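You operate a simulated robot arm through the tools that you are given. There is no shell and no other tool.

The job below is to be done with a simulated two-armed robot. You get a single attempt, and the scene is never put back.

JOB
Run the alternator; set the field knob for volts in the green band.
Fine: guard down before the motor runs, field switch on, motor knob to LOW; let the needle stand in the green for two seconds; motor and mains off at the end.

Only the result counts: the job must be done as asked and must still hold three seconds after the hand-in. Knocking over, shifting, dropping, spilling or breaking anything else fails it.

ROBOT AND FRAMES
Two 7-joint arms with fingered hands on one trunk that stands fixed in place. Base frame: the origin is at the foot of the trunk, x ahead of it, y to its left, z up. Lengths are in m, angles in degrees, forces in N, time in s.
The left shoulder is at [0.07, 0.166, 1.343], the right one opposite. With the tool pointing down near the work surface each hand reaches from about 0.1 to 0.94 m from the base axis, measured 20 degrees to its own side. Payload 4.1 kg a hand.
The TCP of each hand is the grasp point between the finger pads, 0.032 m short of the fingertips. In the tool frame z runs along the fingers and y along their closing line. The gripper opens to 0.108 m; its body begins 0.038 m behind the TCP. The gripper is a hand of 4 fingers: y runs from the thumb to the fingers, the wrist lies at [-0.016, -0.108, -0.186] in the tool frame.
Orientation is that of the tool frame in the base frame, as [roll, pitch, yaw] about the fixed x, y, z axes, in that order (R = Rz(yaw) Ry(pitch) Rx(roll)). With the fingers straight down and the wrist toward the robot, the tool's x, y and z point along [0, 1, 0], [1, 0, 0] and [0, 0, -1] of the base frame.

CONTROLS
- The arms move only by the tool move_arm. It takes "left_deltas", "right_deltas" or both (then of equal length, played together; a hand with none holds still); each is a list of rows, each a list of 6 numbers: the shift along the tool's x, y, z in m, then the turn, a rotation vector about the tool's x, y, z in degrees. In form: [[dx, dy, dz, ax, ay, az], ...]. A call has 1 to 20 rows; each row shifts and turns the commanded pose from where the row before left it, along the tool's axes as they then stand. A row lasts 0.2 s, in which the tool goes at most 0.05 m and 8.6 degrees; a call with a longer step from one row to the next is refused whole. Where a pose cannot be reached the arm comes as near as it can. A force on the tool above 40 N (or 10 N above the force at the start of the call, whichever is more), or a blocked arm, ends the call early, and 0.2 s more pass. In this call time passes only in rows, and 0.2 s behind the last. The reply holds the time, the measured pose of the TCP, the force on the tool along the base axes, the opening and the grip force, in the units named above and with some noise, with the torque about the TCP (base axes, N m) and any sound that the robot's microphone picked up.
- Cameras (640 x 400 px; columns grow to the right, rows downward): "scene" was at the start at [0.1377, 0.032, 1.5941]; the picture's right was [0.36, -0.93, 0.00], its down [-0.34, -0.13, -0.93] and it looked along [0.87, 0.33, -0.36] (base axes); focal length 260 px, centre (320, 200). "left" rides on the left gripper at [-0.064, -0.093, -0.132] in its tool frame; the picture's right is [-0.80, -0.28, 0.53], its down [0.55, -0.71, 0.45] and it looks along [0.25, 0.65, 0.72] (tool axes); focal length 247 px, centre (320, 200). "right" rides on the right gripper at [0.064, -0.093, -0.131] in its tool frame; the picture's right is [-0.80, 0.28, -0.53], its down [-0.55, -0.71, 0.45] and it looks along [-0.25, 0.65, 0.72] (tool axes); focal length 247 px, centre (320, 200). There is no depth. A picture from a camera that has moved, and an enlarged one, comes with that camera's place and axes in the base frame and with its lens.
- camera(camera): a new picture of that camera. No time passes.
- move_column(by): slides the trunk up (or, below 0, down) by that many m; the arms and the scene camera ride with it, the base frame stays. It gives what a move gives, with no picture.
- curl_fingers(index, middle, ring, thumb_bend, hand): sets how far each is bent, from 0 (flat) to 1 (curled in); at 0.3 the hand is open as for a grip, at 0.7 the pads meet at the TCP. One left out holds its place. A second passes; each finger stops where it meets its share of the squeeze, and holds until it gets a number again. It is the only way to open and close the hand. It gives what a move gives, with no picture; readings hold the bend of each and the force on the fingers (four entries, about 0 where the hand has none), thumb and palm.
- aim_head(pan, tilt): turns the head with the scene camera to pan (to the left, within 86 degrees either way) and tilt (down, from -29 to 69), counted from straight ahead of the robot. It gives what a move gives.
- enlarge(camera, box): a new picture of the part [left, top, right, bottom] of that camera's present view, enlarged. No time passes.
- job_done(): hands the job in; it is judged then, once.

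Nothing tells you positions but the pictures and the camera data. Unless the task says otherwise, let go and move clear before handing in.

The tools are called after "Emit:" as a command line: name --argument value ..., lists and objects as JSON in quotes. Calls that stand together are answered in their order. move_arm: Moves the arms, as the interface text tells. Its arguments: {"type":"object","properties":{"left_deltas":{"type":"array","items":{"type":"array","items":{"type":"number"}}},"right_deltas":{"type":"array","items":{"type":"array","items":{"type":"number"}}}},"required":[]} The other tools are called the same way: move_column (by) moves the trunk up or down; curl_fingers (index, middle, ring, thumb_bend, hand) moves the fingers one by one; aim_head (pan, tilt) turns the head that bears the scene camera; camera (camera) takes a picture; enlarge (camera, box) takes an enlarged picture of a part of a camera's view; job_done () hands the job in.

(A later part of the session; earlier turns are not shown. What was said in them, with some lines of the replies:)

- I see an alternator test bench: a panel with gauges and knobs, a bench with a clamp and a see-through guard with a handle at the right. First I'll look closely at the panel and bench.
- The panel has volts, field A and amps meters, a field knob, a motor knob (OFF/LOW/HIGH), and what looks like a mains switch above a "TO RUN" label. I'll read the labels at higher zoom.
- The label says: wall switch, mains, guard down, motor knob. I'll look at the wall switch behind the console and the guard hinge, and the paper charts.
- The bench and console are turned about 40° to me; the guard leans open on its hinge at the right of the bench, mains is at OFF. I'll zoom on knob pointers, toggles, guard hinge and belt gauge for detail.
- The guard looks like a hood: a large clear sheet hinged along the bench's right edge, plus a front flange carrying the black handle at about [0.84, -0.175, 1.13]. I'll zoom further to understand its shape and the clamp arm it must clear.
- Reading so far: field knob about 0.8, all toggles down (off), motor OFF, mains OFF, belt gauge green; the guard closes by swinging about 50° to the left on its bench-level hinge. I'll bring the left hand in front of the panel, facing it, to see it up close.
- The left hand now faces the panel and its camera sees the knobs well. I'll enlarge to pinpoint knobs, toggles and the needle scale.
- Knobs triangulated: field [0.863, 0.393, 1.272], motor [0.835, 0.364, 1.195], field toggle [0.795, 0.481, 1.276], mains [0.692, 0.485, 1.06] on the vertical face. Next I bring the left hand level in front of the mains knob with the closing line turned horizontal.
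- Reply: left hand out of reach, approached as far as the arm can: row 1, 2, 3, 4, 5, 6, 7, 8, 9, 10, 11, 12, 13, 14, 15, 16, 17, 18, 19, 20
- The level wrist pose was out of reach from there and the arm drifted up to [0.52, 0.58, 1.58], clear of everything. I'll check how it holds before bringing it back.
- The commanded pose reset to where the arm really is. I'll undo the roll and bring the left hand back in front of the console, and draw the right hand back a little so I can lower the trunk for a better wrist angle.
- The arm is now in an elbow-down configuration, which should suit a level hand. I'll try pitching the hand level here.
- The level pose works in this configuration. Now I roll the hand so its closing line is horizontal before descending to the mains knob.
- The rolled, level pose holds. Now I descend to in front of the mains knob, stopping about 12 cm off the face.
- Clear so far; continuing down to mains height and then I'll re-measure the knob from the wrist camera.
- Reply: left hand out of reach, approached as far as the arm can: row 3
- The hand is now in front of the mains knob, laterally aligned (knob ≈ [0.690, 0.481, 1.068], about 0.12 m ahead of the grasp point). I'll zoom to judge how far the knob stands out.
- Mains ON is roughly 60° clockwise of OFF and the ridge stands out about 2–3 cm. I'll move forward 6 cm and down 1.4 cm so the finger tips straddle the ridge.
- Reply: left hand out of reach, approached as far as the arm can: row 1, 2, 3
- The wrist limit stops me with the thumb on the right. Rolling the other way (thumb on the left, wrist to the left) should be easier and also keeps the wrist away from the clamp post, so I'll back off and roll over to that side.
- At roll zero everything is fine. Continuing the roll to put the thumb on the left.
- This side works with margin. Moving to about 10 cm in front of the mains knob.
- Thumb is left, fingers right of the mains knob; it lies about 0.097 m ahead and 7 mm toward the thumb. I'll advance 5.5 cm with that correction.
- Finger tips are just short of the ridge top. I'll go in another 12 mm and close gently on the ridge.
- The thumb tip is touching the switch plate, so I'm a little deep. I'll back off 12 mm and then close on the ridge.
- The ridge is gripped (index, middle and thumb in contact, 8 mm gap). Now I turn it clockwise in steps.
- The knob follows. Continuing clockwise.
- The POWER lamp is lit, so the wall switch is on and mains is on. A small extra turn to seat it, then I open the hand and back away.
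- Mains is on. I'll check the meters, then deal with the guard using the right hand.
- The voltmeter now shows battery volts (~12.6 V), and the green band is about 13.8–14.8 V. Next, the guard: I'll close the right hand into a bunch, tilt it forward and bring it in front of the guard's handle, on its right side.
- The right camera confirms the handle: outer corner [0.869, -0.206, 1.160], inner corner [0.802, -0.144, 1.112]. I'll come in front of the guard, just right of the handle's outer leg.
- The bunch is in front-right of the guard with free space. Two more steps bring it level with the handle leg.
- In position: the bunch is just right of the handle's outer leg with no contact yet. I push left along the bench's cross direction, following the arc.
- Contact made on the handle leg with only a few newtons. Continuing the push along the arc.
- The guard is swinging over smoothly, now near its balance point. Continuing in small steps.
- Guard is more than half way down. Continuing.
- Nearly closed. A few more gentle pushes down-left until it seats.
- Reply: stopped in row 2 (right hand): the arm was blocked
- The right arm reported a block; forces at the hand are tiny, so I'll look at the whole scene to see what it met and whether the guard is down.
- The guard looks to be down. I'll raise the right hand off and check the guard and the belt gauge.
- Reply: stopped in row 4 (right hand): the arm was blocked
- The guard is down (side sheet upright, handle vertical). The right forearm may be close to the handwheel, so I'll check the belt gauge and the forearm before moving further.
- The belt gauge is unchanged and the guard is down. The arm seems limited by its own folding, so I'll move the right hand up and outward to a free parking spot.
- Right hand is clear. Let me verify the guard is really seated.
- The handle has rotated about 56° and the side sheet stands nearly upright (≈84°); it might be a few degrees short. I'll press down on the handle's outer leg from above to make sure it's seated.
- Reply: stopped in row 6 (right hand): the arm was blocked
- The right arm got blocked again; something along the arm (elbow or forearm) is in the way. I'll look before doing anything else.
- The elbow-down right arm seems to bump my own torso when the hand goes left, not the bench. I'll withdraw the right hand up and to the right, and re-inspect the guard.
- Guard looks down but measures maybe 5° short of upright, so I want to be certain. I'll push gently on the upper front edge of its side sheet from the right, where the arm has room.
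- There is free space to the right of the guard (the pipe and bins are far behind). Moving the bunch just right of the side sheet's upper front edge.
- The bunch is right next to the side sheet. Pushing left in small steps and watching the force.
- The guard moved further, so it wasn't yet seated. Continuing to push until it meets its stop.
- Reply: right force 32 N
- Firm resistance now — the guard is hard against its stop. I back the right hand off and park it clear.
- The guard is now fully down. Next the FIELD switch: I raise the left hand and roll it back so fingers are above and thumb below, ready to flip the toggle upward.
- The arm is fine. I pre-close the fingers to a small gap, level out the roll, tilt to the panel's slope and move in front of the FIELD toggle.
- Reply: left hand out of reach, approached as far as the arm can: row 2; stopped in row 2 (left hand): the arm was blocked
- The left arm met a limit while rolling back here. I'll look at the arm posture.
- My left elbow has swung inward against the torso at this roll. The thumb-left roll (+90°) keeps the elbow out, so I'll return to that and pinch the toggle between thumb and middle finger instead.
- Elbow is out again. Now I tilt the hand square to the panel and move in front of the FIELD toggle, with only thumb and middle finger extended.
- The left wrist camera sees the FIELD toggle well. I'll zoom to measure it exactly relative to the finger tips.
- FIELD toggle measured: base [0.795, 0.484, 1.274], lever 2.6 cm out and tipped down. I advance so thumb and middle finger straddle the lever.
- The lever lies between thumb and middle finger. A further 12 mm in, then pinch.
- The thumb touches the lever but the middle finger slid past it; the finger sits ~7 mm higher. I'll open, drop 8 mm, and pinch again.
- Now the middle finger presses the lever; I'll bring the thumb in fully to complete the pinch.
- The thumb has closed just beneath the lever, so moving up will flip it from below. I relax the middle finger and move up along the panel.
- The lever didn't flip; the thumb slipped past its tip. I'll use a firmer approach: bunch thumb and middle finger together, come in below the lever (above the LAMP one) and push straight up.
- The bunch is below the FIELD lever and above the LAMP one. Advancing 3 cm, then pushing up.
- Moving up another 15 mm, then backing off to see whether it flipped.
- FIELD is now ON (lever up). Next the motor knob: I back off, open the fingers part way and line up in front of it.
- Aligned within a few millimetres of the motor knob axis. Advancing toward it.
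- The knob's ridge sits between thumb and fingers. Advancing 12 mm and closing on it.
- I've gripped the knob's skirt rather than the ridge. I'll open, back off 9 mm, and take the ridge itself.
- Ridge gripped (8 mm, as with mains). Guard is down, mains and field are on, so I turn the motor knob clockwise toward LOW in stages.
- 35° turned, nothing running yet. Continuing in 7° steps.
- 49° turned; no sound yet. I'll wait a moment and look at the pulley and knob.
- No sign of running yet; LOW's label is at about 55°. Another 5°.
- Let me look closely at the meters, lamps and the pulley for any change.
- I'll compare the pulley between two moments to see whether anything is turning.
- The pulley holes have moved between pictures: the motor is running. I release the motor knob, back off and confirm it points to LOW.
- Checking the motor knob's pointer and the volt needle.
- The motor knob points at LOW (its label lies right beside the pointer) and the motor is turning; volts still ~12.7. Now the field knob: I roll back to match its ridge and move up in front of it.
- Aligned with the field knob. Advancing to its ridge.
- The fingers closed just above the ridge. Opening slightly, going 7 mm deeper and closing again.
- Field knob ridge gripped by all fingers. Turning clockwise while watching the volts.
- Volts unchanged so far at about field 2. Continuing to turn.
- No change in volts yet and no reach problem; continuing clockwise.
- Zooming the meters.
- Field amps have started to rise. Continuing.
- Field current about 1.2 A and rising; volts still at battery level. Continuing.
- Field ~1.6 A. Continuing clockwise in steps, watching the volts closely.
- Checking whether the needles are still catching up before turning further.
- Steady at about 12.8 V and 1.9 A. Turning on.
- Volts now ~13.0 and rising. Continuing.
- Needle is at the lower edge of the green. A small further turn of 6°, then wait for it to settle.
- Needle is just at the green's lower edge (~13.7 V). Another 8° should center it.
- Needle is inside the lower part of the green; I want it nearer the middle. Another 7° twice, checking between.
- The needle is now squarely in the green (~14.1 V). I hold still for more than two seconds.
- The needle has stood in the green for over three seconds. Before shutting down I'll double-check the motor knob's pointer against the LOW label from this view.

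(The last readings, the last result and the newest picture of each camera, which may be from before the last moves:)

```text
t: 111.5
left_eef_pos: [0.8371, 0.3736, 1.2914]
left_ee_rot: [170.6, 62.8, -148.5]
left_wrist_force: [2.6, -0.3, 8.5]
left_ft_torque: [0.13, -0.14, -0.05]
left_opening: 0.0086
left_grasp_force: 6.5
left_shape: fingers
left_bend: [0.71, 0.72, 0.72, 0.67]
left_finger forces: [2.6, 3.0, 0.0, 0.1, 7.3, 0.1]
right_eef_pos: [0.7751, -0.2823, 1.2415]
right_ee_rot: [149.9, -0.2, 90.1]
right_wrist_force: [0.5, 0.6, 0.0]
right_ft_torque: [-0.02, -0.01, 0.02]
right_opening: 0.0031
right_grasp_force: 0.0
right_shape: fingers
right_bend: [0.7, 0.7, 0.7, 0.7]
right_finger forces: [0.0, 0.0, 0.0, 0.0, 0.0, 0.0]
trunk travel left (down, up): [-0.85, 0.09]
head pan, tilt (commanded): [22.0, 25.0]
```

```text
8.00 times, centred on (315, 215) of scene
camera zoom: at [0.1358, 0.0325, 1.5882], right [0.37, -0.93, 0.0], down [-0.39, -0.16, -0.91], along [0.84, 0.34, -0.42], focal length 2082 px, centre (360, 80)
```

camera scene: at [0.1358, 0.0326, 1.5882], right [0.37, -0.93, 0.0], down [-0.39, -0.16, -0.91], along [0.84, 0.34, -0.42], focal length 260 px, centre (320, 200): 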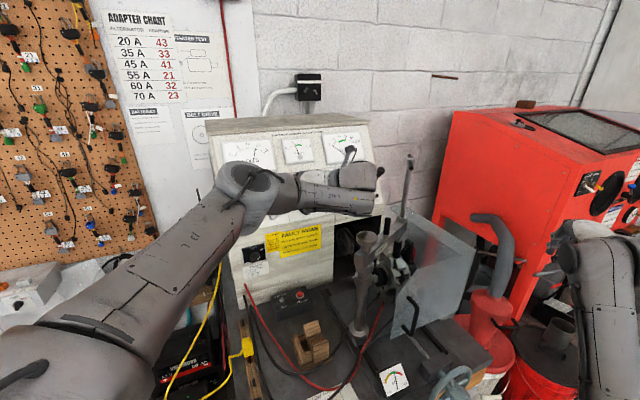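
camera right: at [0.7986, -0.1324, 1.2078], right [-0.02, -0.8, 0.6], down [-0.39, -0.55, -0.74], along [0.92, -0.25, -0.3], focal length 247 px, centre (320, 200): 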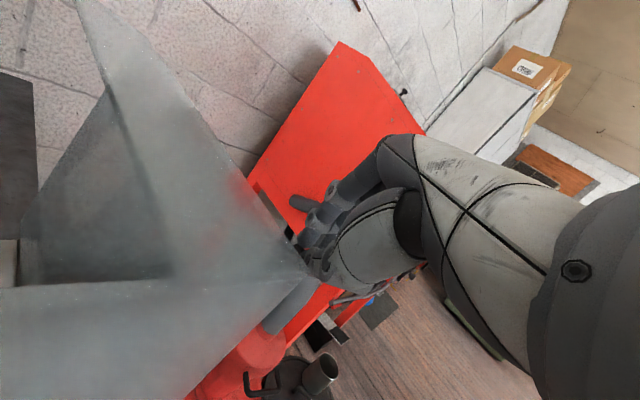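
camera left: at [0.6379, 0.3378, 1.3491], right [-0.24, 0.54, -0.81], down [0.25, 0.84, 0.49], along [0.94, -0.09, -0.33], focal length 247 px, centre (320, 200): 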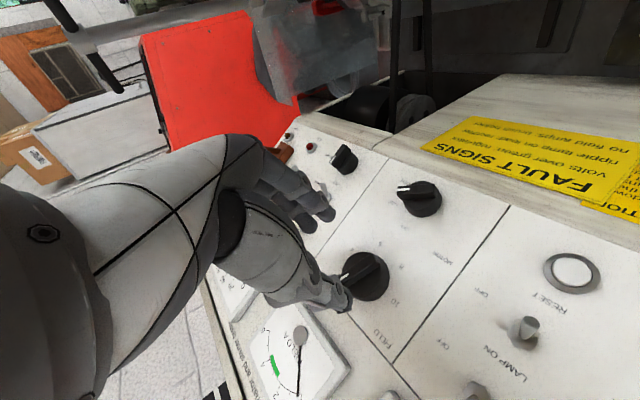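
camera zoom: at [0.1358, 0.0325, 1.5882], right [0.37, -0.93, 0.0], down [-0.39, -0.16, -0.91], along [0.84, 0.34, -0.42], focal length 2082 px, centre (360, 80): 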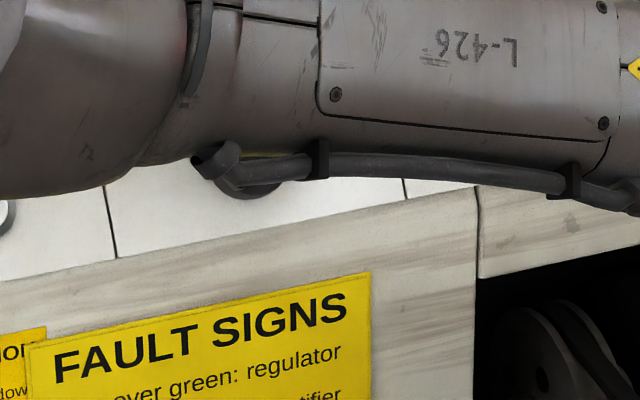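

The pointer lies right by LOW (far from HIGH). Now shutdown: I release the field knob, back off and roll the hand back toward the motor knob's orientation.

Emit:
curl_fingers --hand "left" --index 0.5 --middle 0.5 --ring 0.5 --thumb_bend 0.5

Emit:
move_arm --left_deltas '[[0, 0, -0.03, 0, 0, 0], [0, 0, -0.04, 0, 0, 0], [0, 0, 0, 0, 0, -8.2], [0, 0, 0, 0, 0, -8.2], [0, 0, 0, 0, 0, -8.2], [0, 0, 0, 0, 0, -8.2], [0, 0, 0, 0, 0, -8.2], [0, 0, 0, 0, 0, -8.2], [0, 0, 0, 0, 0, -8.2], [0, 0, 0, 0, 0, -8.2], [0, 0, 0, 0, 0, -8.2], [0, 0, 0, 0, 0, -8.2], [0, 0, 0, 0, 0, -8.2], [0, 0, 0, 0, 0, -8.2], [0, 0, 0, 0, 0, -8.2], [0, 0, 0, 0, 0, -8.2], [0, 0, 0, 0, 0, -7.2]]'

Emit:
camera --camera "left"

Emit:
enlarge --camera "scene" --box '[200, 120, 400, 250]'

```text
t: 112.5
left_eef_pos: [0.8364, 0.3746, 1.2895]
left_ee_rot: [170.5, 62.7, -148.5]
left_wrist_force: [0.1, -1.0, 0.5]
left_ft_torque: [0.06, 0.0, 0.01]
left_opening: 0.0551
left_grasp_force: 0.1
left_shape: fingers
left_bend: [0.5, 0.5, 0.5, 0.5]
left_finger forces: [0.1, 0.0, 0.0, 0.0, 0.1, 0.1]
right_eef_pos: [0.7754, -0.2821, 1.2419]
right_ee_rot: [149.9, -0.1, 90.1]
right_wrist_force: [0.8, 0.3, 0.2]
right_ft_torque: [-0.01, -0.03, 0.02]
right_opening: 0.0034
right_grasp_force: 0.1
right_shape: fingers
right_bend: [0.7, 0.7, 0.7, 0.7]
right_finger forces: [0.1, 0.0, 0.0, 0.0, 0.0, 0.0]
trunk travel left (down, up): [-0.85, 0.09]
head pan, tilt (commanded): [22.0, 25.0]
```

```text
t: 116.0
left_eef_pos: [0.7892, 0.3319, 1.3209]
left_ee_rot: [-119.7, -24.2, -34.8]
left_wrist_force: [0.0, 0.3, 0.6]
left_ft_torque: [0.01, 0.03, -0.02]
left_opening: 0.0553
left_grasp_force: 0.1
left_shape: fingers
left_bend: [0.5, 0.5, 0.5, 0.5]
left_finger forces: [0.0, 0.0, 0.0, 0.0, 0.0, 0.0]
right_eef_pos: [0.7757, -0.2821, 1.2413]
right_ee_rot: [149.9, 0.0, 90.0]
right_wrist_force: [-0.1, 0.2, -0.2]
right_ft_torque: [-0.01, -0.02, 0.01]
right_opening: 0.0033
right_grasp_force: 0.0
right_shape: fingers
right_bend: [0.7, 0.7, 0.7, 0.7]
right_finger forces: [0.0, 0.0, 0.0, 0.0, 0.0, 0.0]
trunk travel left (down, up): [-0.85, 0.09]
head pan, tilt (commanded): [22.0, 25.0]
```

```text
taken
camera left: at [0.6546, 0.345, 1.4287], right [-0.25, 0.91, -0.34], down [0.7, 0.41, 0.58], along [0.67, -0.1, -0.74], focal length 247 px, centre (320, 200)
```

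left: 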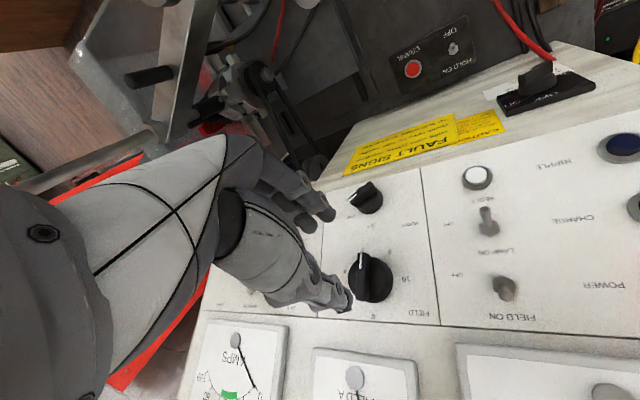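

```text
3.08 times, centred on (300, 185) of scene
camera zoom: at [0.1362, 0.034, 1.5881], right [0.37, -0.93, 0.0], down [-0.39, -0.16, -0.91], along [0.84, 0.34, -0.42], focal length 801 px, centre (382, 246)
```

zoom: 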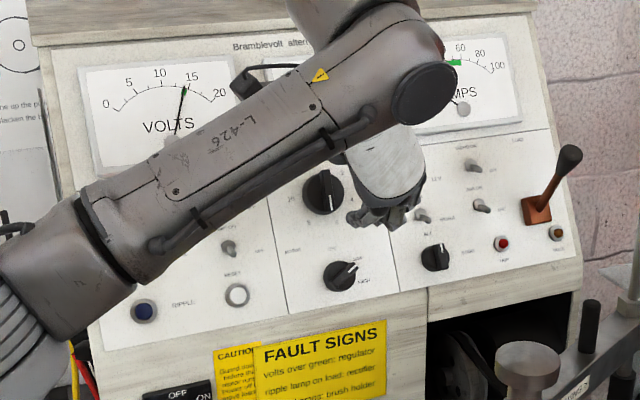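

Needle still in the green with the hand off. Now I move in front of the motor knob at its present angle.

Emit:
move_arm --left_deltas '[[-0.0186, 0.0407, -0.0084, 0, 0, 0], [-0.0186, 0.0407, -0.0084, 0, 0, 0], [0, 0, 0, 0, 0, -4], [0, 0, 0.03, 0, 0, 0]]'

Emit:
enlarge --camera "left" --box '[240, 160, 440, 340]'

Emit:
enlarge --camera "scene" --box '[200, 120, 400, 250]'

```text
t: 117.0
left_eef_pos: [0.7727, 0.3119, 1.2338]
left_ee_rot: [-120.8, -27.5, -32.5]
left_wrist_force: [0.3, -0.8, -0.6]
left_ft_torque: [0.0, -0.01, 0.0]
left_opening: 0.0553
left_grasp_force: 0.2
left_shape: fingers
left_bend: [0.5, 0.5, 0.5, 0.5]
left_finger forces: [0.0, 0.0, 0.1, 0.1, 0.0, 0.0]
right_eef_pos: [0.7763, -0.2815, 1.2404]
right_ee_rot: [150.0, -0.1, 90.2]
right_wrist_force: [0.5, 0.4, 0.3]
right_ft_torque: [-0.01, -0.06, -0.01]
right_opening: 0.003
right_grasp_force: 0.1
right_shape: fingers
right_bend: [0.7, 0.7, 0.7, 0.7]
right_finger forces: [0.0, 0.0, 0.0, 0.1, 0.0, 0.0]
trunk travel left (down, up): [-0.85, 0.09]
head pan, tilt (commanded): [22.0, 25.0]
```

```text
2.22 times, centred on (340, 250) of left
camera zoom: at [0.6331, 0.324, 1.3353], right [-0.26, 0.88, -0.39], down [0.66, 0.46, 0.59], along [0.7, -0.11, -0.71], focal length 549 px, centre (276, 89)
```

zoom: 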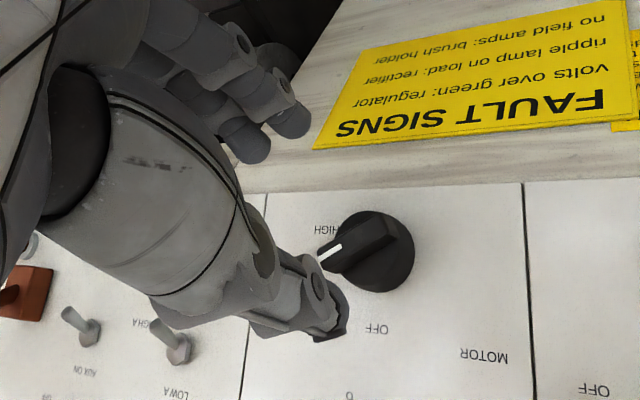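

```text
3.08 times, centred on (300, 185) of scene
camera zoom: at [0.1378, 0.0345, 1.5879], right [0.37, -0.93, 0.0], down [-0.39, -0.16, -0.91], along [0.84, 0.34, -0.42], focal length 801 px, centre (382, 246)
```

zoom: 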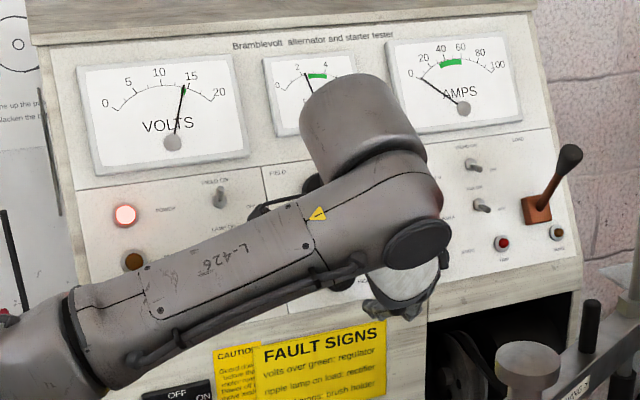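

Lined up; advancing to the grip position used before and closing on the ridge.

Emit:
move_arm --left_deltas '[[0.0014, 0, 0.025, 0, 0, 0], [0.0013, 0, 0.0245, 0, 0, 0]]'

Emit:
curl_fingers --hand "left" --index 0.72 --middle 0.72 --ring 0.72 --thumb_bend 0.72

Emit:
enlarge --camera "left" --box '[240, 160, 440, 340]'

```text
t: 117.7
left_eef_pos: [0.8075, 0.3384, 1.2133]
left_ee_rot: [-120.7, -27.5, -32.7]
left_wrist_force: [0.6, 0.4, -1.5]
left_ft_torque: [0.0, -0.04, -0.02]
left_opening: 0.0554
left_grasp_force: 0.0
left_shape: fingers
left_bend: [0.5, 0.5, 0.5, 0.5]
left_finger forces: [0.1, 0.0, 0.1, 0.0, 0.0, 0.1]
right_eef_pos: [0.7769, -0.2811, 1.2396]
right_ee_rot: [150.0, -0.1, 90.0]
right_wrist_force: [0.2, -0.4, 0.1]
right_ft_torque: [0.03, -0.03, -0.03]
right_opening: 0.0033
right_grasp_force: 0.1
right_shape: fingers
right_bend: [0.7, 0.7, 0.7, 0.7]
right_finger forces: [0.1, 0.0, 0.1, 0.0, 0.0, 0.1]
trunk travel left (down, up): [-0.85, 0.09]
head pan, tilt (commanded): [22.0, 25.0]
```

```text
t: 118.7
left_eef_pos: [0.8052, 0.3369, 1.2147]
left_ee_rot: [-120.7, -27.3, -32.5]
left_wrist_force: [-5.1, -6.8, -4.2]
left_ft_torque: [-0.21, 0.18, -0.05]
left_opening: 0.005
left_grasp_force: 6.9
left_shape: fingers
left_bend: [0.71, 0.71, 0.72, 0.7]
left_finger forces: [4.9, 6.5, 0.0, 0.0, 2.2, 0.0]
right_eef_pos: [0.776, -0.2839, 1.2421]
right_ee_rot: [149.9, -0.2, 89.9]
right_wrist_force: [-0.6, 0.6, 0.5]
right_ft_torque: [0.01, 0.03, -0.01]
right_opening: 0.0033
right_grasp_force: 0.1
right_shape: fingers
right_bend: [0.7, 0.7, 0.7, 0.7]
right_finger forces: [0.0, 0.1, 0.0, 0.0, 0.1, 0.1]
trunk travel left (down, up): [-0.85, 0.09]
head pan, tilt (commanded): [22.0, 25.0]
```

```text
2.22 times, centred on (340, 250) of left
camera zoom: at [0.6664, 0.3493, 1.3153], right [-0.26, 0.88, -0.39], down [0.67, 0.46, 0.59], along [0.7, -0.11, -0.71], focal length 549 px, centre (276, 89)
```

zoom: 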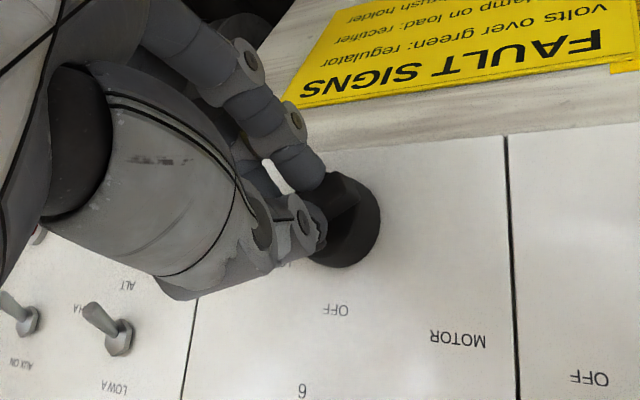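

The grip is a bit shallow; I'll reopen, go 4 mm deeper and re-close.

Emit:
curl_fingers --hand "left" --index 0.56 --middle 0.56 --ring 0.56 --thumb_bend 0.56

Emit:
move_arm --left_deltas '[[0, 0, 0.004, 0, 0, 0]]'

Emit:
curl_fingers --hand "left" --index 0.72 --middle 0.72 --ring 0.72 --thumb_bend 0.72

```text
t: 119.7
left_eef_pos: [0.8075, 0.3381, 1.2141]
left_ee_rot: [-120.8, -27.6, -32.5]
left_wrist_force: [-0.4, 0.4, -0.7]
left_ft_torque: [0.04, 0.03, 0.01]
left_opening: 0.0387
left_grasp_force: 0.0
left_shape: fingers
left_bend: [0.56, 0.56, 0.56, 0.56]
left_finger forces: [0.0, 0.1, 0.0, 0.1, 0.0, 0.0]
right_eef_pos: [0.7756, -0.2814, 1.2398]
right_ee_rot: [150.1, -0.1, 90.1]
right_wrist_force: [-0.1, 0.1, -0.1]
right_ft_torque: [0.01, 0.01, 0.0]
right_opening: 0.0036
right_grasp_force: 0.1
right_shape: fingers
right_bend: [0.7, 0.7, 0.7, 0.7]
right_finger forces: [0.1, 0.1, 0.1, 0.0, 0.0, 0.1]
trunk travel left (down, up): [-0.85, 0.09]
head pan, tilt (commanded): [22.0, 25.0]
```

```text
t: 120.0
left_eef_pos: [0.809, 0.3415, 1.2122]
left_ee_rot: [-120.6, -27.5, -32.7]
left_wrist_force: [0.8, -0.4, -0.1]
left_ft_torque: [0.04, -0.01, 0.0]
left_opening: 0.039
left_grasp_force: 0.1
left_shape: fingers
left_bend: [0.56, 0.56, 0.56, 0.56]
left_finger forces: [0.1, 0.1, 0.0, 0.0, 0.1, 0.0]
right_eef_pos: [0.7763, -0.2822, 1.2413]
right_ee_rot: [150.0, 0.0, 90.0]
right_wrist_force: [0.2, 0.1, -0.1]
right_ft_torque: [-0.04, -0.01, 0.02]
right_opening: 0.003
right_grasp_force: 0.1
right_shape: fingers
right_bend: [0.7, 0.7, 0.7, 0.7]
right_finger forces: [0.0, 0.0, 0.0, 0.1, 0.1, 0.0]
trunk travel left (down, up): [-0.85, 0.09]
head pan, tilt (commanded): [22.0, 25.0]
```

```text
t: 121.0
left_eef_pos: [0.8101, 0.3396, 1.2102]
left_ee_rot: [-120.6, -27.4, -32.8]
left_wrist_force: [-0.4, -5.8, -9.0]
left_ft_torque: [-0.27, 0.19, -0.1]
left_opening: 0.0089
left_grasp_force: 9.2
left_shape: fingers
left_bend: [0.71, 0.63, 0.72, 0.69]
left_finger forces: [5.4, 8.7, 0.1, 0.1, 4.5, 0.0]
right_eef_pos: [0.7768, -0.2826, 1.2394]
right_ee_rot: [150.0, 0.0, 90.0]
right_wrist_force: [-1.0, 0.9, -0.4]
right_ft_torque: [0.03, 0.0, 0.04]
right_opening: 0.0029
right_grasp_force: 0.1
right_shape: fingers
right_bend: [0.7, 0.7, 0.7, 0.7]
right_finger forces: [0.0, 0.0, 0.1, 0.0, 0.1, 0.1]
trunk travel left (down, up): [-0.85, 0.09]
head pan, tilt (commanded): [22.0, 25.0]
```

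Firm grip on the ridge now. Turning counter-clockwise back to OFF.

Emit:
move_arm --left_deltas '[[0, 0, 0, 0, 0, -7], [0, 0, 0, 0, 0, -7], [0, 0, 0, 0, 0, -7], [0, 0, 0, 0, 0, -7], [0, 0, 0, 0, 0, -7], [0, 0, 0, 0, 0, -7], [0, 0, 0, 0, 0, -7]]'

Emit:
enlarge --camera "left" --box '[240, 160, 440, 340]'

Emit:
enlarge --camera "scene" --box '[200, 120, 400, 250]'

```text
t: 122.7
left_eef_pos: [0.8097, 0.3406, 1.2122]
left_ee_rot: [-161.5, -61.5, 21.2]
left_wrist_force: [2.8, -1.1, -2.2]
left_ft_torque: [0.0, 0.03, -0.01]
left_opening: 0.0079
left_grasp_force: 7.4
left_shape: fingers
left_bend: [0.71, 0.67, 0.72, 0.69]
left_finger forces: [3.8, 4.2, 0.0, 0.0, 6.5, 0.0]
right_eef_pos: [0.7772, -0.2817, 1.2414]
right_ee_rot: [150.1, -0.1, 90.1]
right_wrist_force: [0.7, 0.0, 0.1]
right_ft_torque: [-0.05, 0.0, -0.01]
right_opening: 0.003
right_grasp_force: 0.0
right_shape: fingers
right_bend: [0.7, 0.7, 0.7, 0.7]
right_finger forces: [0.0, 0.0, 0.0, 0.1, 0.2, 0.0]
trunk travel left (down, up): [-0.85, 0.09]
head pan, tilt (commanded): [22.0, 25.0]
```

```text
2.22 times, centred on (340, 250) of left
camera zoom: at [0.6395, 0.3246, 1.23], right [-0.17, 0.4, -0.9], down [0.11, 0.92, 0.39], along [0.98, -0.04, -0.2], focal length 549 px, centre (276, 89)
```

zoom: 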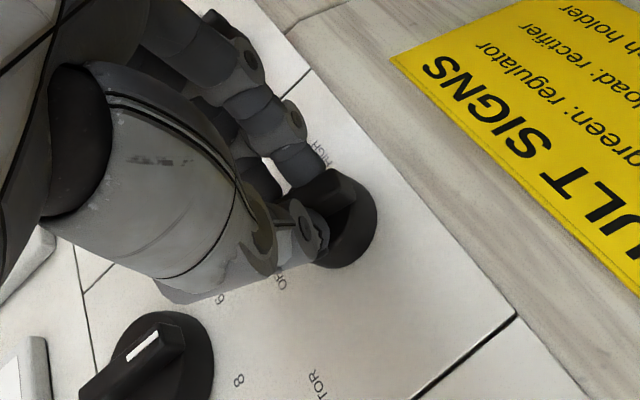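

```text
3.08 times, centred on (300, 185) of scene
camera zoom: at [0.1376, 0.0333, 1.588], right [0.37, -0.93, 0.0], down [-0.39, -0.16, -0.91], along [0.84, 0.34, -0.42], focal length 801 px, centre (382, 246)
```

zoom: 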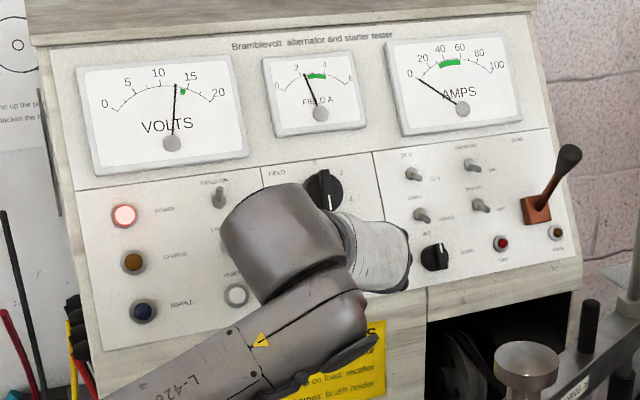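

Volts fell back to battery level: the motor is off. I turn the last 10° so the knob stands fully at OFF, then release.

Emit:
move_arm --left_deltas '[[0, 0, 0, 0, 0, -5], [0, 0, 0, 0, 0, -5]]'

Emit:
curl_fingers --hand "left" --index 0.5 --middle 0.5 --ring 0.5 --thumb_bend 0.5

Emit:
move_arm --left_deltas '[[0, 0, -0.04, 0, 0, 0], [0, 0, -0.04, 0, 0, 0], [0, 0, -0.04, 0, 0, 0]]'

Emit:
camera --camera "left"

Emit:
enlarge --camera "left" --box '[260, 190, 460, 370]'

Emit:
enlarge --camera "scene" --box '[335, 215, 425, 295]'

```text
t: 123.2
left_eef_pos: [0.8086, 0.3417, 1.2116]
left_ee_rot: [179.7, -63.1, 42.4]
left_wrist_force: [3.4, 0.2, 0.1]
left_ft_torque: [0.0, -0.03, -0.02]
left_opening: 0.0082
left_grasp_force: 6.9
left_shape: fingers
left_bend: [0.71, 0.67, 0.72, 0.69]
left_finger forces: [4.1, 3.9, 0.0, 0.1, 6.4, 0.0]
right_eef_pos: [0.7764, -0.2816, 1.2407]
right_ee_rot: [150.0, 0.0, 90.1]
right_wrist_force: [-0.4, -0.1, -1.3]
right_ft_torque: [-0.03, -0.02, 0.0]
right_opening: 0.0032
right_grasp_force: 0.0
right_shape: fingers
right_bend: [0.7, 0.7, 0.7, 0.7]
right_finger forces: [0.0, 0.1, 0.0, 0.1, 0.0, 0.1]
trunk travel left (down, up): [-0.85, 0.09]
head pan, tilt (commanded): [22.0, 25.0]
```

```text
t: 124.2
left_eef_pos: [0.8098, 0.3398, 1.2135]
left_ee_rot: [179.7, -63.0, 42.4]
left_wrist_force: [-1.0, 0.4, 0.8]
left_ft_torque: [0.01, 0.01, 0.02]
left_opening: 0.0551
left_grasp_force: 0.1
left_shape: fingers
left_bend: [0.5, 0.5, 0.5, 0.5]
left_finger forces: [0.0, 0.0, 0.0, 0.0, 0.0, 0.1]
right_eef_pos: [0.7754, -0.2836, 1.2415]
right_ee_rot: [150.0, -0.1, 90.1]
right_wrist_force: [0.9, -0.4, 0.5]
right_ft_torque: [-0.02, -0.01, 0.02]
right_opening: 0.0033
right_grasp_force: 0.0
right_shape: fingers
right_bend: [0.7, 0.7, 0.7, 0.7]
right_finger forces: [0.0, 0.1, 0.1, 0.1, 0.1, 0.0]
trunk travel left (down, up): [-0.85, 0.09]
head pan, tilt (commanded): [22.0, 25.0]
```

```text
t: 125.0
left_eef_pos: [0.7287, 0.2683, 1.2684]
left_ee_rot: [179.7, -63.1, 42.6]
left_wrist_force: [0.5, -0.5, -0.2]
left_ft_torque: [0.0, -0.01, 0.02]
left_opening: 0.0554
left_grasp_force: 0.0
left_shape: fingers
left_bend: [0.5, 0.5, 0.5, 0.5]
left_finger forces: [0.1, 0.0, 0.0, 0.0, 0.0, 0.0]
right_eef_pos: [0.7751, -0.2836, 1.2407]
right_ee_rot: [149.9, -0.1, 90.0]
right_wrist_force: [0.2, 0.0, -0.4]
right_ft_torque: [0.0, 0.0, 0.01]
right_opening: 0.0032
right_grasp_force: 0.1
right_shape: fingers
right_bend: [0.7, 0.7, 0.7, 0.7]
right_finger forces: [0.0, 0.0, 0.2, 0.0, 0.1, 0.0]
trunk travel left (down, up): [-0.85, 0.09]
head pan, tilt (commanded): [22.0, 25.0]
```

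```text
taken
camera left: at [0.5593, 0.2399, 1.27], right [-0.1, 0.29, -0.95], down [0.01, 0.96, 0.29], along [0.99, 0.02, -0.1], focal length 247 px, centre (320, 200)
```

left: 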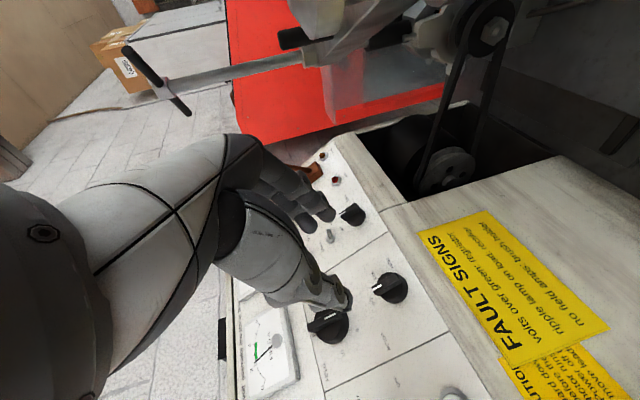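

```text
2.22 times, centred on (360, 280) of left
camera zoom: at [0.5593, 0.2399, 1.27], right [-0.1, 0.29, -0.95], down [0.01, 0.96, 0.29], along [0.99, 0.02, -0.1], focal length 549 px, centre (231, 22)
```

zoom: 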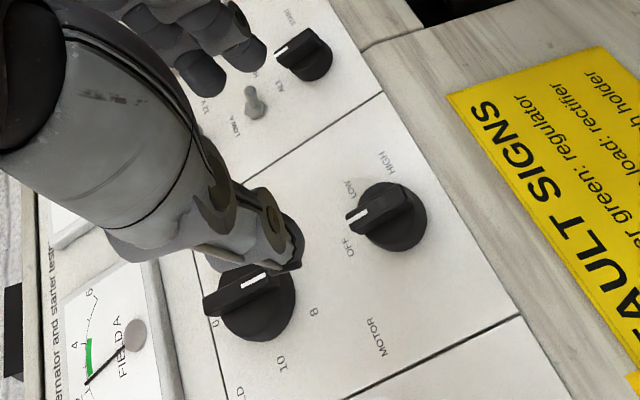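

```text
5.00 times, centred on (380, 255) of scene
camera zoom: at [0.1362, 0.0325, 1.5881], right [0.37, -0.93, 0.0], down [-0.39, -0.16, -0.91], along [0.84, 0.34, -0.42], focal length 1301 px, centre (20, -75)
```

zoom: 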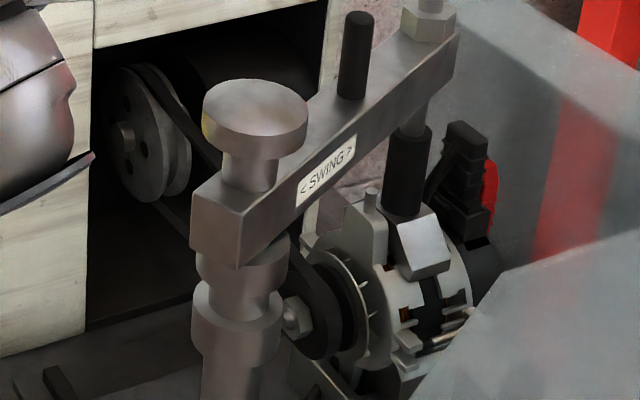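

Motor knob is at OFF (same look as the ALT knob at its mark). Last: mains off. I move the left hand back to the pose in front of the mains knob.

Emit:
move_arm --left_deltas '[[-0.0077, -0.0478, -0.005, 0, 0, 0], [-0.0077, -0.0478, -0.005, 0, 0, 0], [-0.0077, -0.0478, -0.005, 0, 0, 0], [-0.0077, -0.0478, -0.005, 0, 0, 0], [0, 0, 0, 1.44, 3.2, 6.66], [0, 0, 0, 1.44, 3.2, 6.66], [0, 0, 0, 1.44, 3.2, 6.66], [0, 0, 0, 1.44, 3.2, 6.66], [0, 0, 0, 1.44, 3.2, 6.66], [0, 0, 0, 1.44, 3.2, 6.66], [0, 0, 0, 1.44, 3.2, 6.66], [0, 0, 0, 1.44, 3.2, 6.66], [-0.0268, 0.0368, 0, 0, 0, 0], [-0.0268, 0.0368, 0, 0, 0, 0], [-0.0268, 0.0368, 0, 0, 0, 0], [-0.0268, 0.0368, 0, 0, 0, 0]]'

Emit:
camera --camera "scene"

Emit:
camera --camera "left"

```text
t: 128.4
left_eef_pos: [0.5785, 0.3899, 1.0665]
left_ee_rot: [-89.8, -36.2, -49.4]
left_wrist_force: [0.2, -0.2, -0.5]
left_ft_torque: [0.01, 0.0, 0.02]
left_opening: 0.0554
left_grasp_force: 0.0
left_shape: fingers
left_bend: [0.5, 0.5, 0.5, 0.5]
left_finger forces: [0.0, 0.0, 0.0, 0.0, 0.0, 0.0]
right_eef_pos: [0.7751, -0.282, 1.2415]
right_ee_rot: [149.9, -0.1, 89.9]
right_wrist_force: [-1.1, 0.2, -0.4]
right_ft_torque: [0.01, 0.03, 0.0]
right_opening: 0.0033
right_grasp_force: 0.0
right_shape: fingers
right_bend: [0.7, 0.7, 0.7, 0.7]
right_finger forces: [0.0, 0.0, 0.1, 0.0, 0.0, 0.0]
trunk travel left (down, up): [-0.85, 0.09]
head pan, tilt (commanded): [22.0, 25.0]
```

```text
taken
camera scene: at [0.1367, 0.0342, 1.5881], right [0.37, -0.93, 0.0], down [-0.39, -0.16, -0.91], along [0.84, 0.34, -0.42], focal length 260 px, centre (320, 200)
```

scene: 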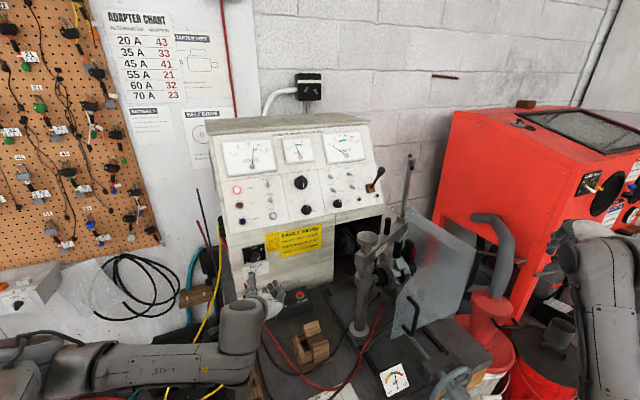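

```text
taken
camera left: at [0.4102, 0.3853, 1.1024], right [-0.13, 0.96, -0.24], down [0.36, 0.27, 0.89], along [0.93, 0.03, -0.38], focal length 247 px, centre (320, 200)
```

left: 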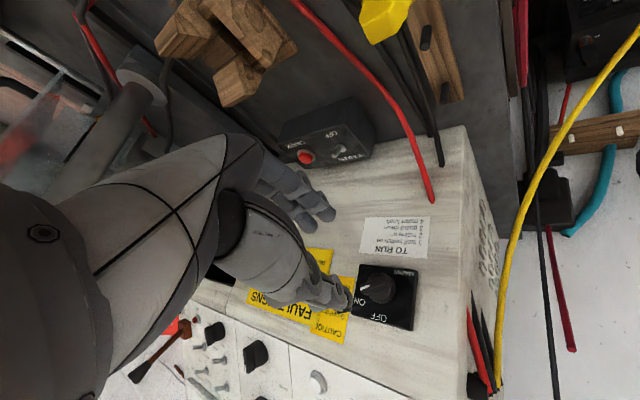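

Everything is as expected and the hand is in front of the mains knob (now at ON). I check the panel and then advance to grip it.

Emit:
enlarge --camera "scene" --box '[210, 130, 390, 240]'

Emit:
move_arm --left_deltas '[[0, 0, 0.035, 0, 0, 0], [0, 0, 0.035, 0, 0, 0], [0, 0, 0.031, 0, 0, 0]]'

Emit:
curl_fingers --hand "left" --index 0.72 --middle 0.72 --ring 0.72 --thumb_bend 0.72

Emit:
enlarge --camera "left" --box '[240, 150, 440, 330]'

```text
3.56 times, centred on (300, 185) of scene
camera zoom: at [0.1367, 0.0342, 1.5881], right [0.37, -0.93, 0.0], down [-0.39, -0.16, -0.91], along [0.84, 0.34, -0.42], focal length 925 px, centre (391, 253)
```

zoom: 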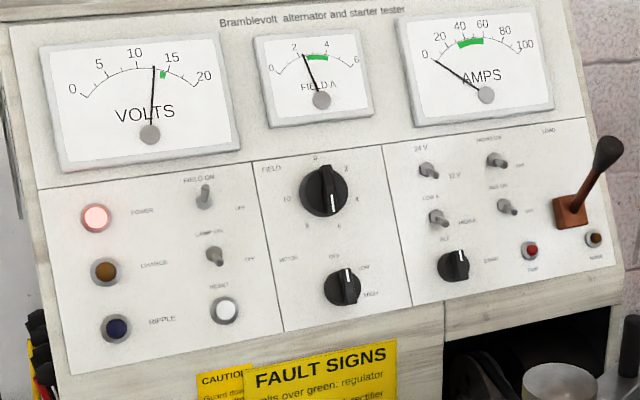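

```text
t: 129.2
left_eef_pos: [0.6551, 0.4556, 1.0663]
left_ee_rot: [-89.8, -36.0, -49.4]
left_wrist_force: [1.1, 0.2, 0.7]
left_ft_torque: [-0.03, -0.04, 0.01]
left_opening: 0.0554
left_grasp_force: 0.0
left_shape: fingers
left_bend: [0.5, 0.5, 0.5, 0.5]
left_finger forces: [0.1, 0.1, 0.0, 0.0, 0.1, 0.1]
right_eef_pos: [0.7764, -0.2819, 1.2392]
right_ee_rot: [150.0, -0.2, 90.0]
right_wrist_force: [0.8, -0.3, 0.0]
right_ft_torque: [0.02, 0.0, 0.02]
right_opening: 0.0033
right_grasp_force: 0.0
right_shape: fingers
right_bend: [0.7, 0.7, 0.7, 0.7]
right_finger forces: [0.0, 0.0, 0.0, 0.0, 0.0, 0.0]
trunk travel left (down, up): [-0.85, 0.09]
head pan, tilt (commanded): [22.0, 25.0]
```

```text
t: 130.2
left_eef_pos: [0.6553, 0.456, 1.0661]
left_ee_rot: [-89.8, -36.0, -49.3]
left_wrist_force: [0.7, 0.1, -0.3]
left_ft_torque: [0.04, -0.03, 0.1]
left_opening: 0.0084
left_grasp_force: 7.6
left_shape: fingers
left_bend: [0.71, 0.67, 0.72, 0.67]
left_finger forces: [3.1, 3.7, 0.0, 0.0, 8.6, 0.1]
right_eef_pos: [0.7758, -0.2814, 1.2418]
right_ee_rot: [150.0, -0.1, 90.1]
right_wrist_force: [-0.6, 0.8, 0.3]
right_ft_torque: [-0.01, 0.0, 0.0]
right_opening: 0.0032
right_grasp_force: 0.1
right_shape: fingers
right_bend: [0.7, 0.7, 0.7, 0.7]
right_finger forces: [0.0, 0.0, 0.0, 0.1, 0.0, 0.1]
trunk travel left (down, up): [-0.85, 0.09]
head pan, tilt (commanded): [22.0, 25.0]
```

```text
2.22 times, centred on (340, 240) of left
camera zoom: at [0.4869, 0.4515, 1.1036], right [-0.13, 0.96, -0.24], down [0.36, 0.27, 0.89], along [0.93, 0.03, -0.38], focal length 549 px, centre (276, 111)
```

zoom: 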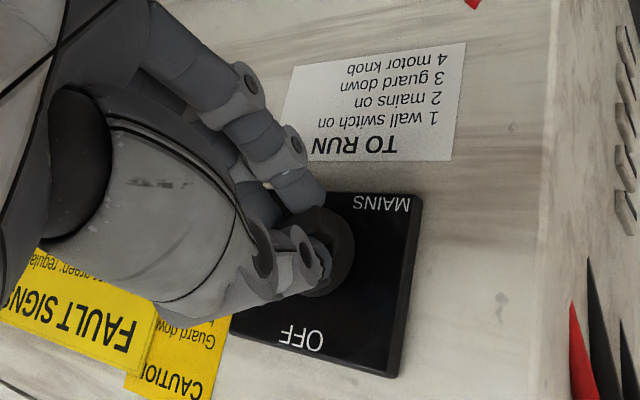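

Mains ridge gripped. Turning counter-clockwise to OFF.

Emit:
move_arm --left_deltas '[[0, 0, 0, 0, 0, -7], [0, 0, 0, 0, 0, -7], [0, 0, 0, 0, 0, -7], [0, 0, 0, 0, 0, -7], [0, 0, 0, 0, 0, -7], [0, 0, 0, 0, 0, -7], [0, 0, 0, 0, 0, -7], [0, 0, 0, 0, 0, -5]]'

Emit:
enlarge --camera "scene" --box '[200, 120, 400, 290]'

Emit:
enlarge --camera "left" --box '[240, 150, 440, 330]'

```text
t: 132.1
left_eef_pos: [0.6563, 0.4557, 1.0649]
left_ee_rot: [46.4, -89.8, 174.4]
left_wrist_force: [4.9, -4.3, 0.1]
left_ft_torque: [-0.01, 0.03, -0.1]
left_opening: 0.0081
left_grasp_force: 8.1
left_shape: fingers
left_bend: [0.71, 0.66, 0.72, 0.68]
left_finger forces: [5.1, 6.0, 0.0, 0.0, 5.9, 0.1]
right_eef_pos: [0.7769, -0.2826, 1.2411]
right_ee_rot: [150.0, -0.1, 90.0]
right_wrist_force: [0.5, 0.8, 0.8]
right_ft_torque: [-0.01, -0.02, 0.01]
right_opening: 0.0032
right_grasp_force: 0.1
right_shape: fingers
right_bend: [0.7, 0.7, 0.7, 0.7]
right_finger forces: [0.0, 0.0, 0.1, 0.0, 0.0, 0.0]
trunk travel left (down, up): [-0.85, 0.09]
head pan, tilt (commanded): [22.0, 25.0]
```

```text
2.35 times, centred on (300, 205) of scene
camera zoom: at [0.138, 0.032, 1.588], right [0.37, -0.93, 0.0], down [-0.39, -0.16, -0.91], along [0.84, 0.34, -0.42], focal length 612 px, centre (367, 188)
```

zoom: 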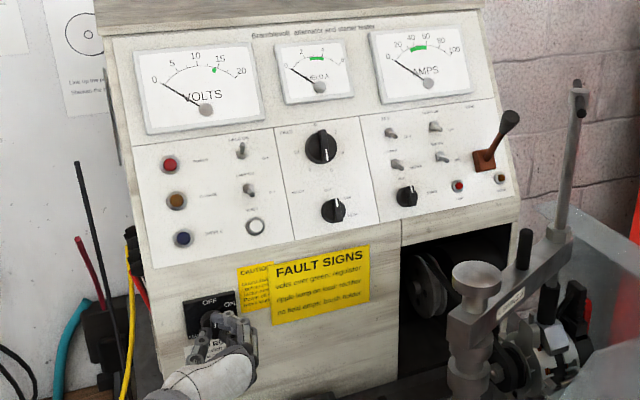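

```text
2.22 times, centred on (340, 240) of left
camera zoom: at [0.4972, 0.4395, 1.0018], right [0.22, 0.56, -0.8], down [-0.12, 0.83, 0.55], along [0.97, -0.02, 0.25], focal length 549 px, centre (276, 111)
```

zoom: 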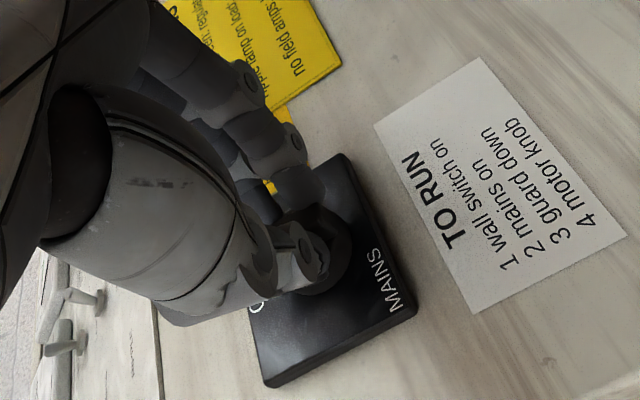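

Power lamp is dark and all meters are at zero: mains is off. I release the knob and withdraw the left hand.

Emit:
curl_fingers --hand "left" --index 0.4 --middle 0.4 --ring 0.4 --thumb_bend 0.4

Emit:
move_arm --left_deltas '[[0, 0, -0.03, 0, 0, 0], [0, 0, -0.04, 0, 0, 0], [0, 0, -0.04, 0, 0, 0], [0.04, 0, -0.02, 0, 0, 0], [0.04, 0, -0.02, 0, 0, 0], [0.04, 0, 0, 0, 0, 0]]'

Emit:
camera --camera "scene"

Emit:
enlarge --camera "scene" --box '[210, 120, 390, 270]'

Emit:
enlarge --camera "scene" --box '[320, 180, 500, 330]'

```text
t: 133.1
left_eef_pos: [0.654, 0.4548, 1.0662]
left_ee_rot: [22.5, -89.8, -161.7]
left_wrist_force: [1.1, 0.0, -0.5]
left_ft_torque: [0.01, -0.01, 0.0]
left_opening: 0.0815
left_grasp_force: 0.1
left_shape: fingers
left_bend: [0.4, 0.4, 0.4, 0.4]
left_finger forces: [0.0, 0.0, 0.1, 0.0, 0.0, 0.0]
right_eef_pos: [0.776, -0.2824, 1.2401]
right_ee_rot: [149.9, -0.1, 90.0]
right_wrist_force: [-0.8, -0.4, 0.3]
right_ft_torque: [0.0, 0.02, 0.0]
right_opening: 0.0033
right_grasp_force: 0.1
right_shape: fingers
right_bend: [0.7, 0.7, 0.7, 0.7]
right_finger forces: [0.0, 0.0, 0.0, 0.0, 0.0, 0.1]
trunk travel left (down, up): [-0.85, 0.09]
head pan, tilt (commanded): [22.0, 25.0]
```

```text
t: 134.4
left_eef_pos: [0.5404, 0.3561, 1.1858]
left_ee_rot: [48.0, -89.9, 172.8]
left_wrist_force: [0.4, -0.2, -0.6]
left_ft_torque: [-0.02, 0.0, 0.02]
left_opening: 0.082
left_grasp_force: 0.1
left_shape: fingers
left_bend: [0.4, 0.4, 0.4, 0.4]
left_finger forces: [0.1, 0.0, 0.0, 0.0, 0.0, 0.0]
right_eef_pos: [0.7755, -0.2826, 1.2398]
right_ee_rot: [150.1, -0.1, 90.0]
right_wrist_force: [0.3, -0.2, -0.5]
right_ft_torque: [0.01, 0.01, 0.01]
right_opening: 0.0033
right_grasp_force: 0.0
right_shape: fingers
right_bend: [0.7, 0.7, 0.7, 0.7]
right_finger forces: [0.0, 0.0, 0.0, 0.1, 0.0, 0.0]
trunk travel left (down, up): [-0.85, 0.09]
head pan, tilt (commanded): [22.0, 25.0]
```

```text
taken
camera scene: at [0.1371, 0.0335, 1.5879], right [0.37, -0.93, 0.0], down [-0.39, -0.16, -0.91], along [0.84, 0.34, -0.42], focal length 260 px, centre (320, 200)
```

scene: 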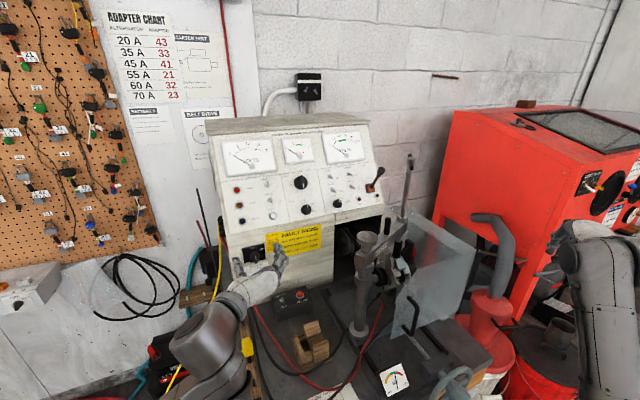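

```text
2.67 times, centred on (300, 195) of scene
camera zoom: at [0.1371, 0.0335, 1.5879], right [0.37, -0.93, 0.0], down [-0.39, -0.16, -0.91], along [0.84, 0.34, -0.42], focal length 694 px, centre (373, 213)
```

zoom: 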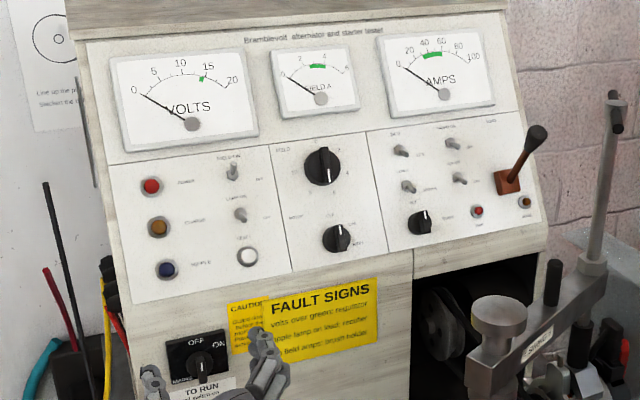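

```text
2.67 times, centred on (410, 255) of scene
camera zoom: at [0.1371, 0.0335, 1.5879], right [0.37, -0.93, 0.0], down [-0.39, -0.16, -0.91], along [0.84, 0.34, -0.42], focal length 694 px, centre (80, 53)
```

zoom: 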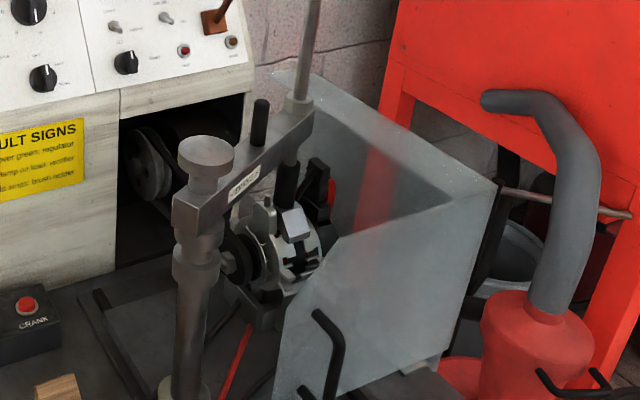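

Meters at zero, lamp dark, guard down. A last close look at the motor and mains pointers and the belt gauge before handing in.

Emit:
enlarge --camera "scene" --box '[270, 175, 350, 225]'

Emit:
enlarge --camera "scene" --box '[230, 230, 300, 280]'

Emit:
enlarge --camera "scene" --box '[365, 350, 425, 400]'

```text
8.00 times, centred on (310, 200) of scene
camera zoom: at [0.1371, 0.0335, 1.5879], right [0.37, -0.93, 0.0], down [-0.39, -0.16, -0.91], along [0.84, 0.34, -0.42], focal length 2082 px, centre (400, 200)
```

zoom: 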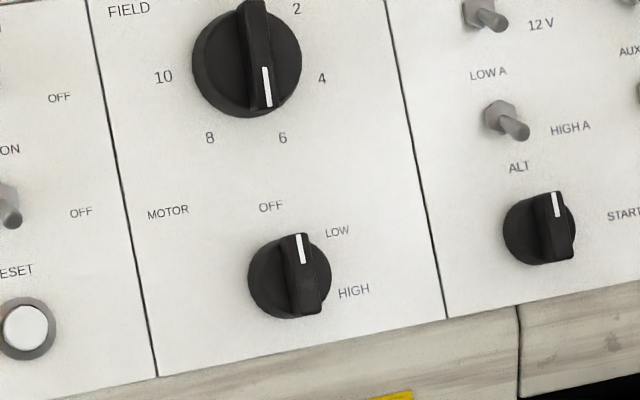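

```text
8.00 times, centred on (265, 255) of scene
camera zoom: at [0.1371, 0.0335, 1.5879], right [0.37, -0.93, 0.0], down [-0.39, -0.16, -0.91], along [0.84, 0.34, -0.42], focal length 2082 px, centre (760, -240)
```

zoom: 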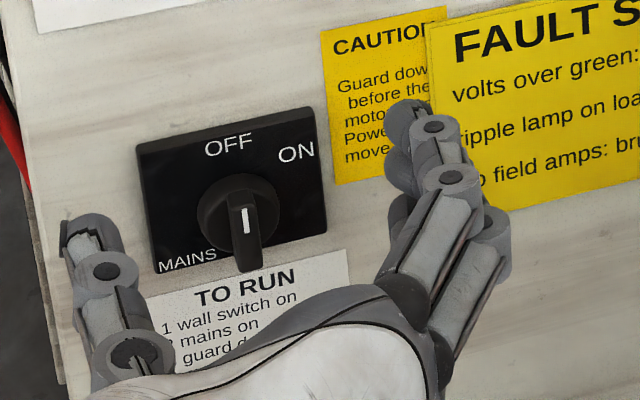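

```text
8.00 times, centred on (395, 375) of scene
camera zoom: at [0.1371, 0.0335, 1.5879], right [0.37, -0.93, 0.0], down [-0.39, -0.16, -0.91], along [0.84, 0.34, -0.42], focal length 2082 px, centre (-280, -1200)
```

zoom: 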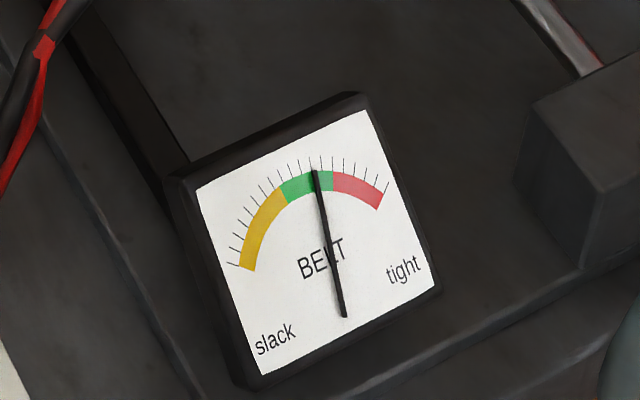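

Motor knob stands at OFF (parallel to the ALT knob), mains at OFF, guard down, belt gauge unchanged, both hands clear. Handing the job in.

Emit:
job_done

```text
The job is handed in.
```

The alternator run is finished and handed in. The volts needle stood in the green, at about 14.1 V, for more than three seconds with the motor on LOW.

- **Guard:** my first push left it about 5° short of closed. I pressed it against its stop before turning the motor knob.
- **Field switch:** it took a second try to flip, and I left it ON.
- **Field knob:** I left it between 6 and 7 on the dial.
- **Motor knob:** it pointed closest to LOW, turned slightly past the mark towards HIGH. It is now back at OFF.
- **Mains:** it is OFF, with the power lamp dark and all meters at zero.

My right arm stopped against something a few times while closing the guard. I think it was my own body, because nothing looked moved and the belt gauge reads the same as at the start. Both hands are clear of the bench and console.
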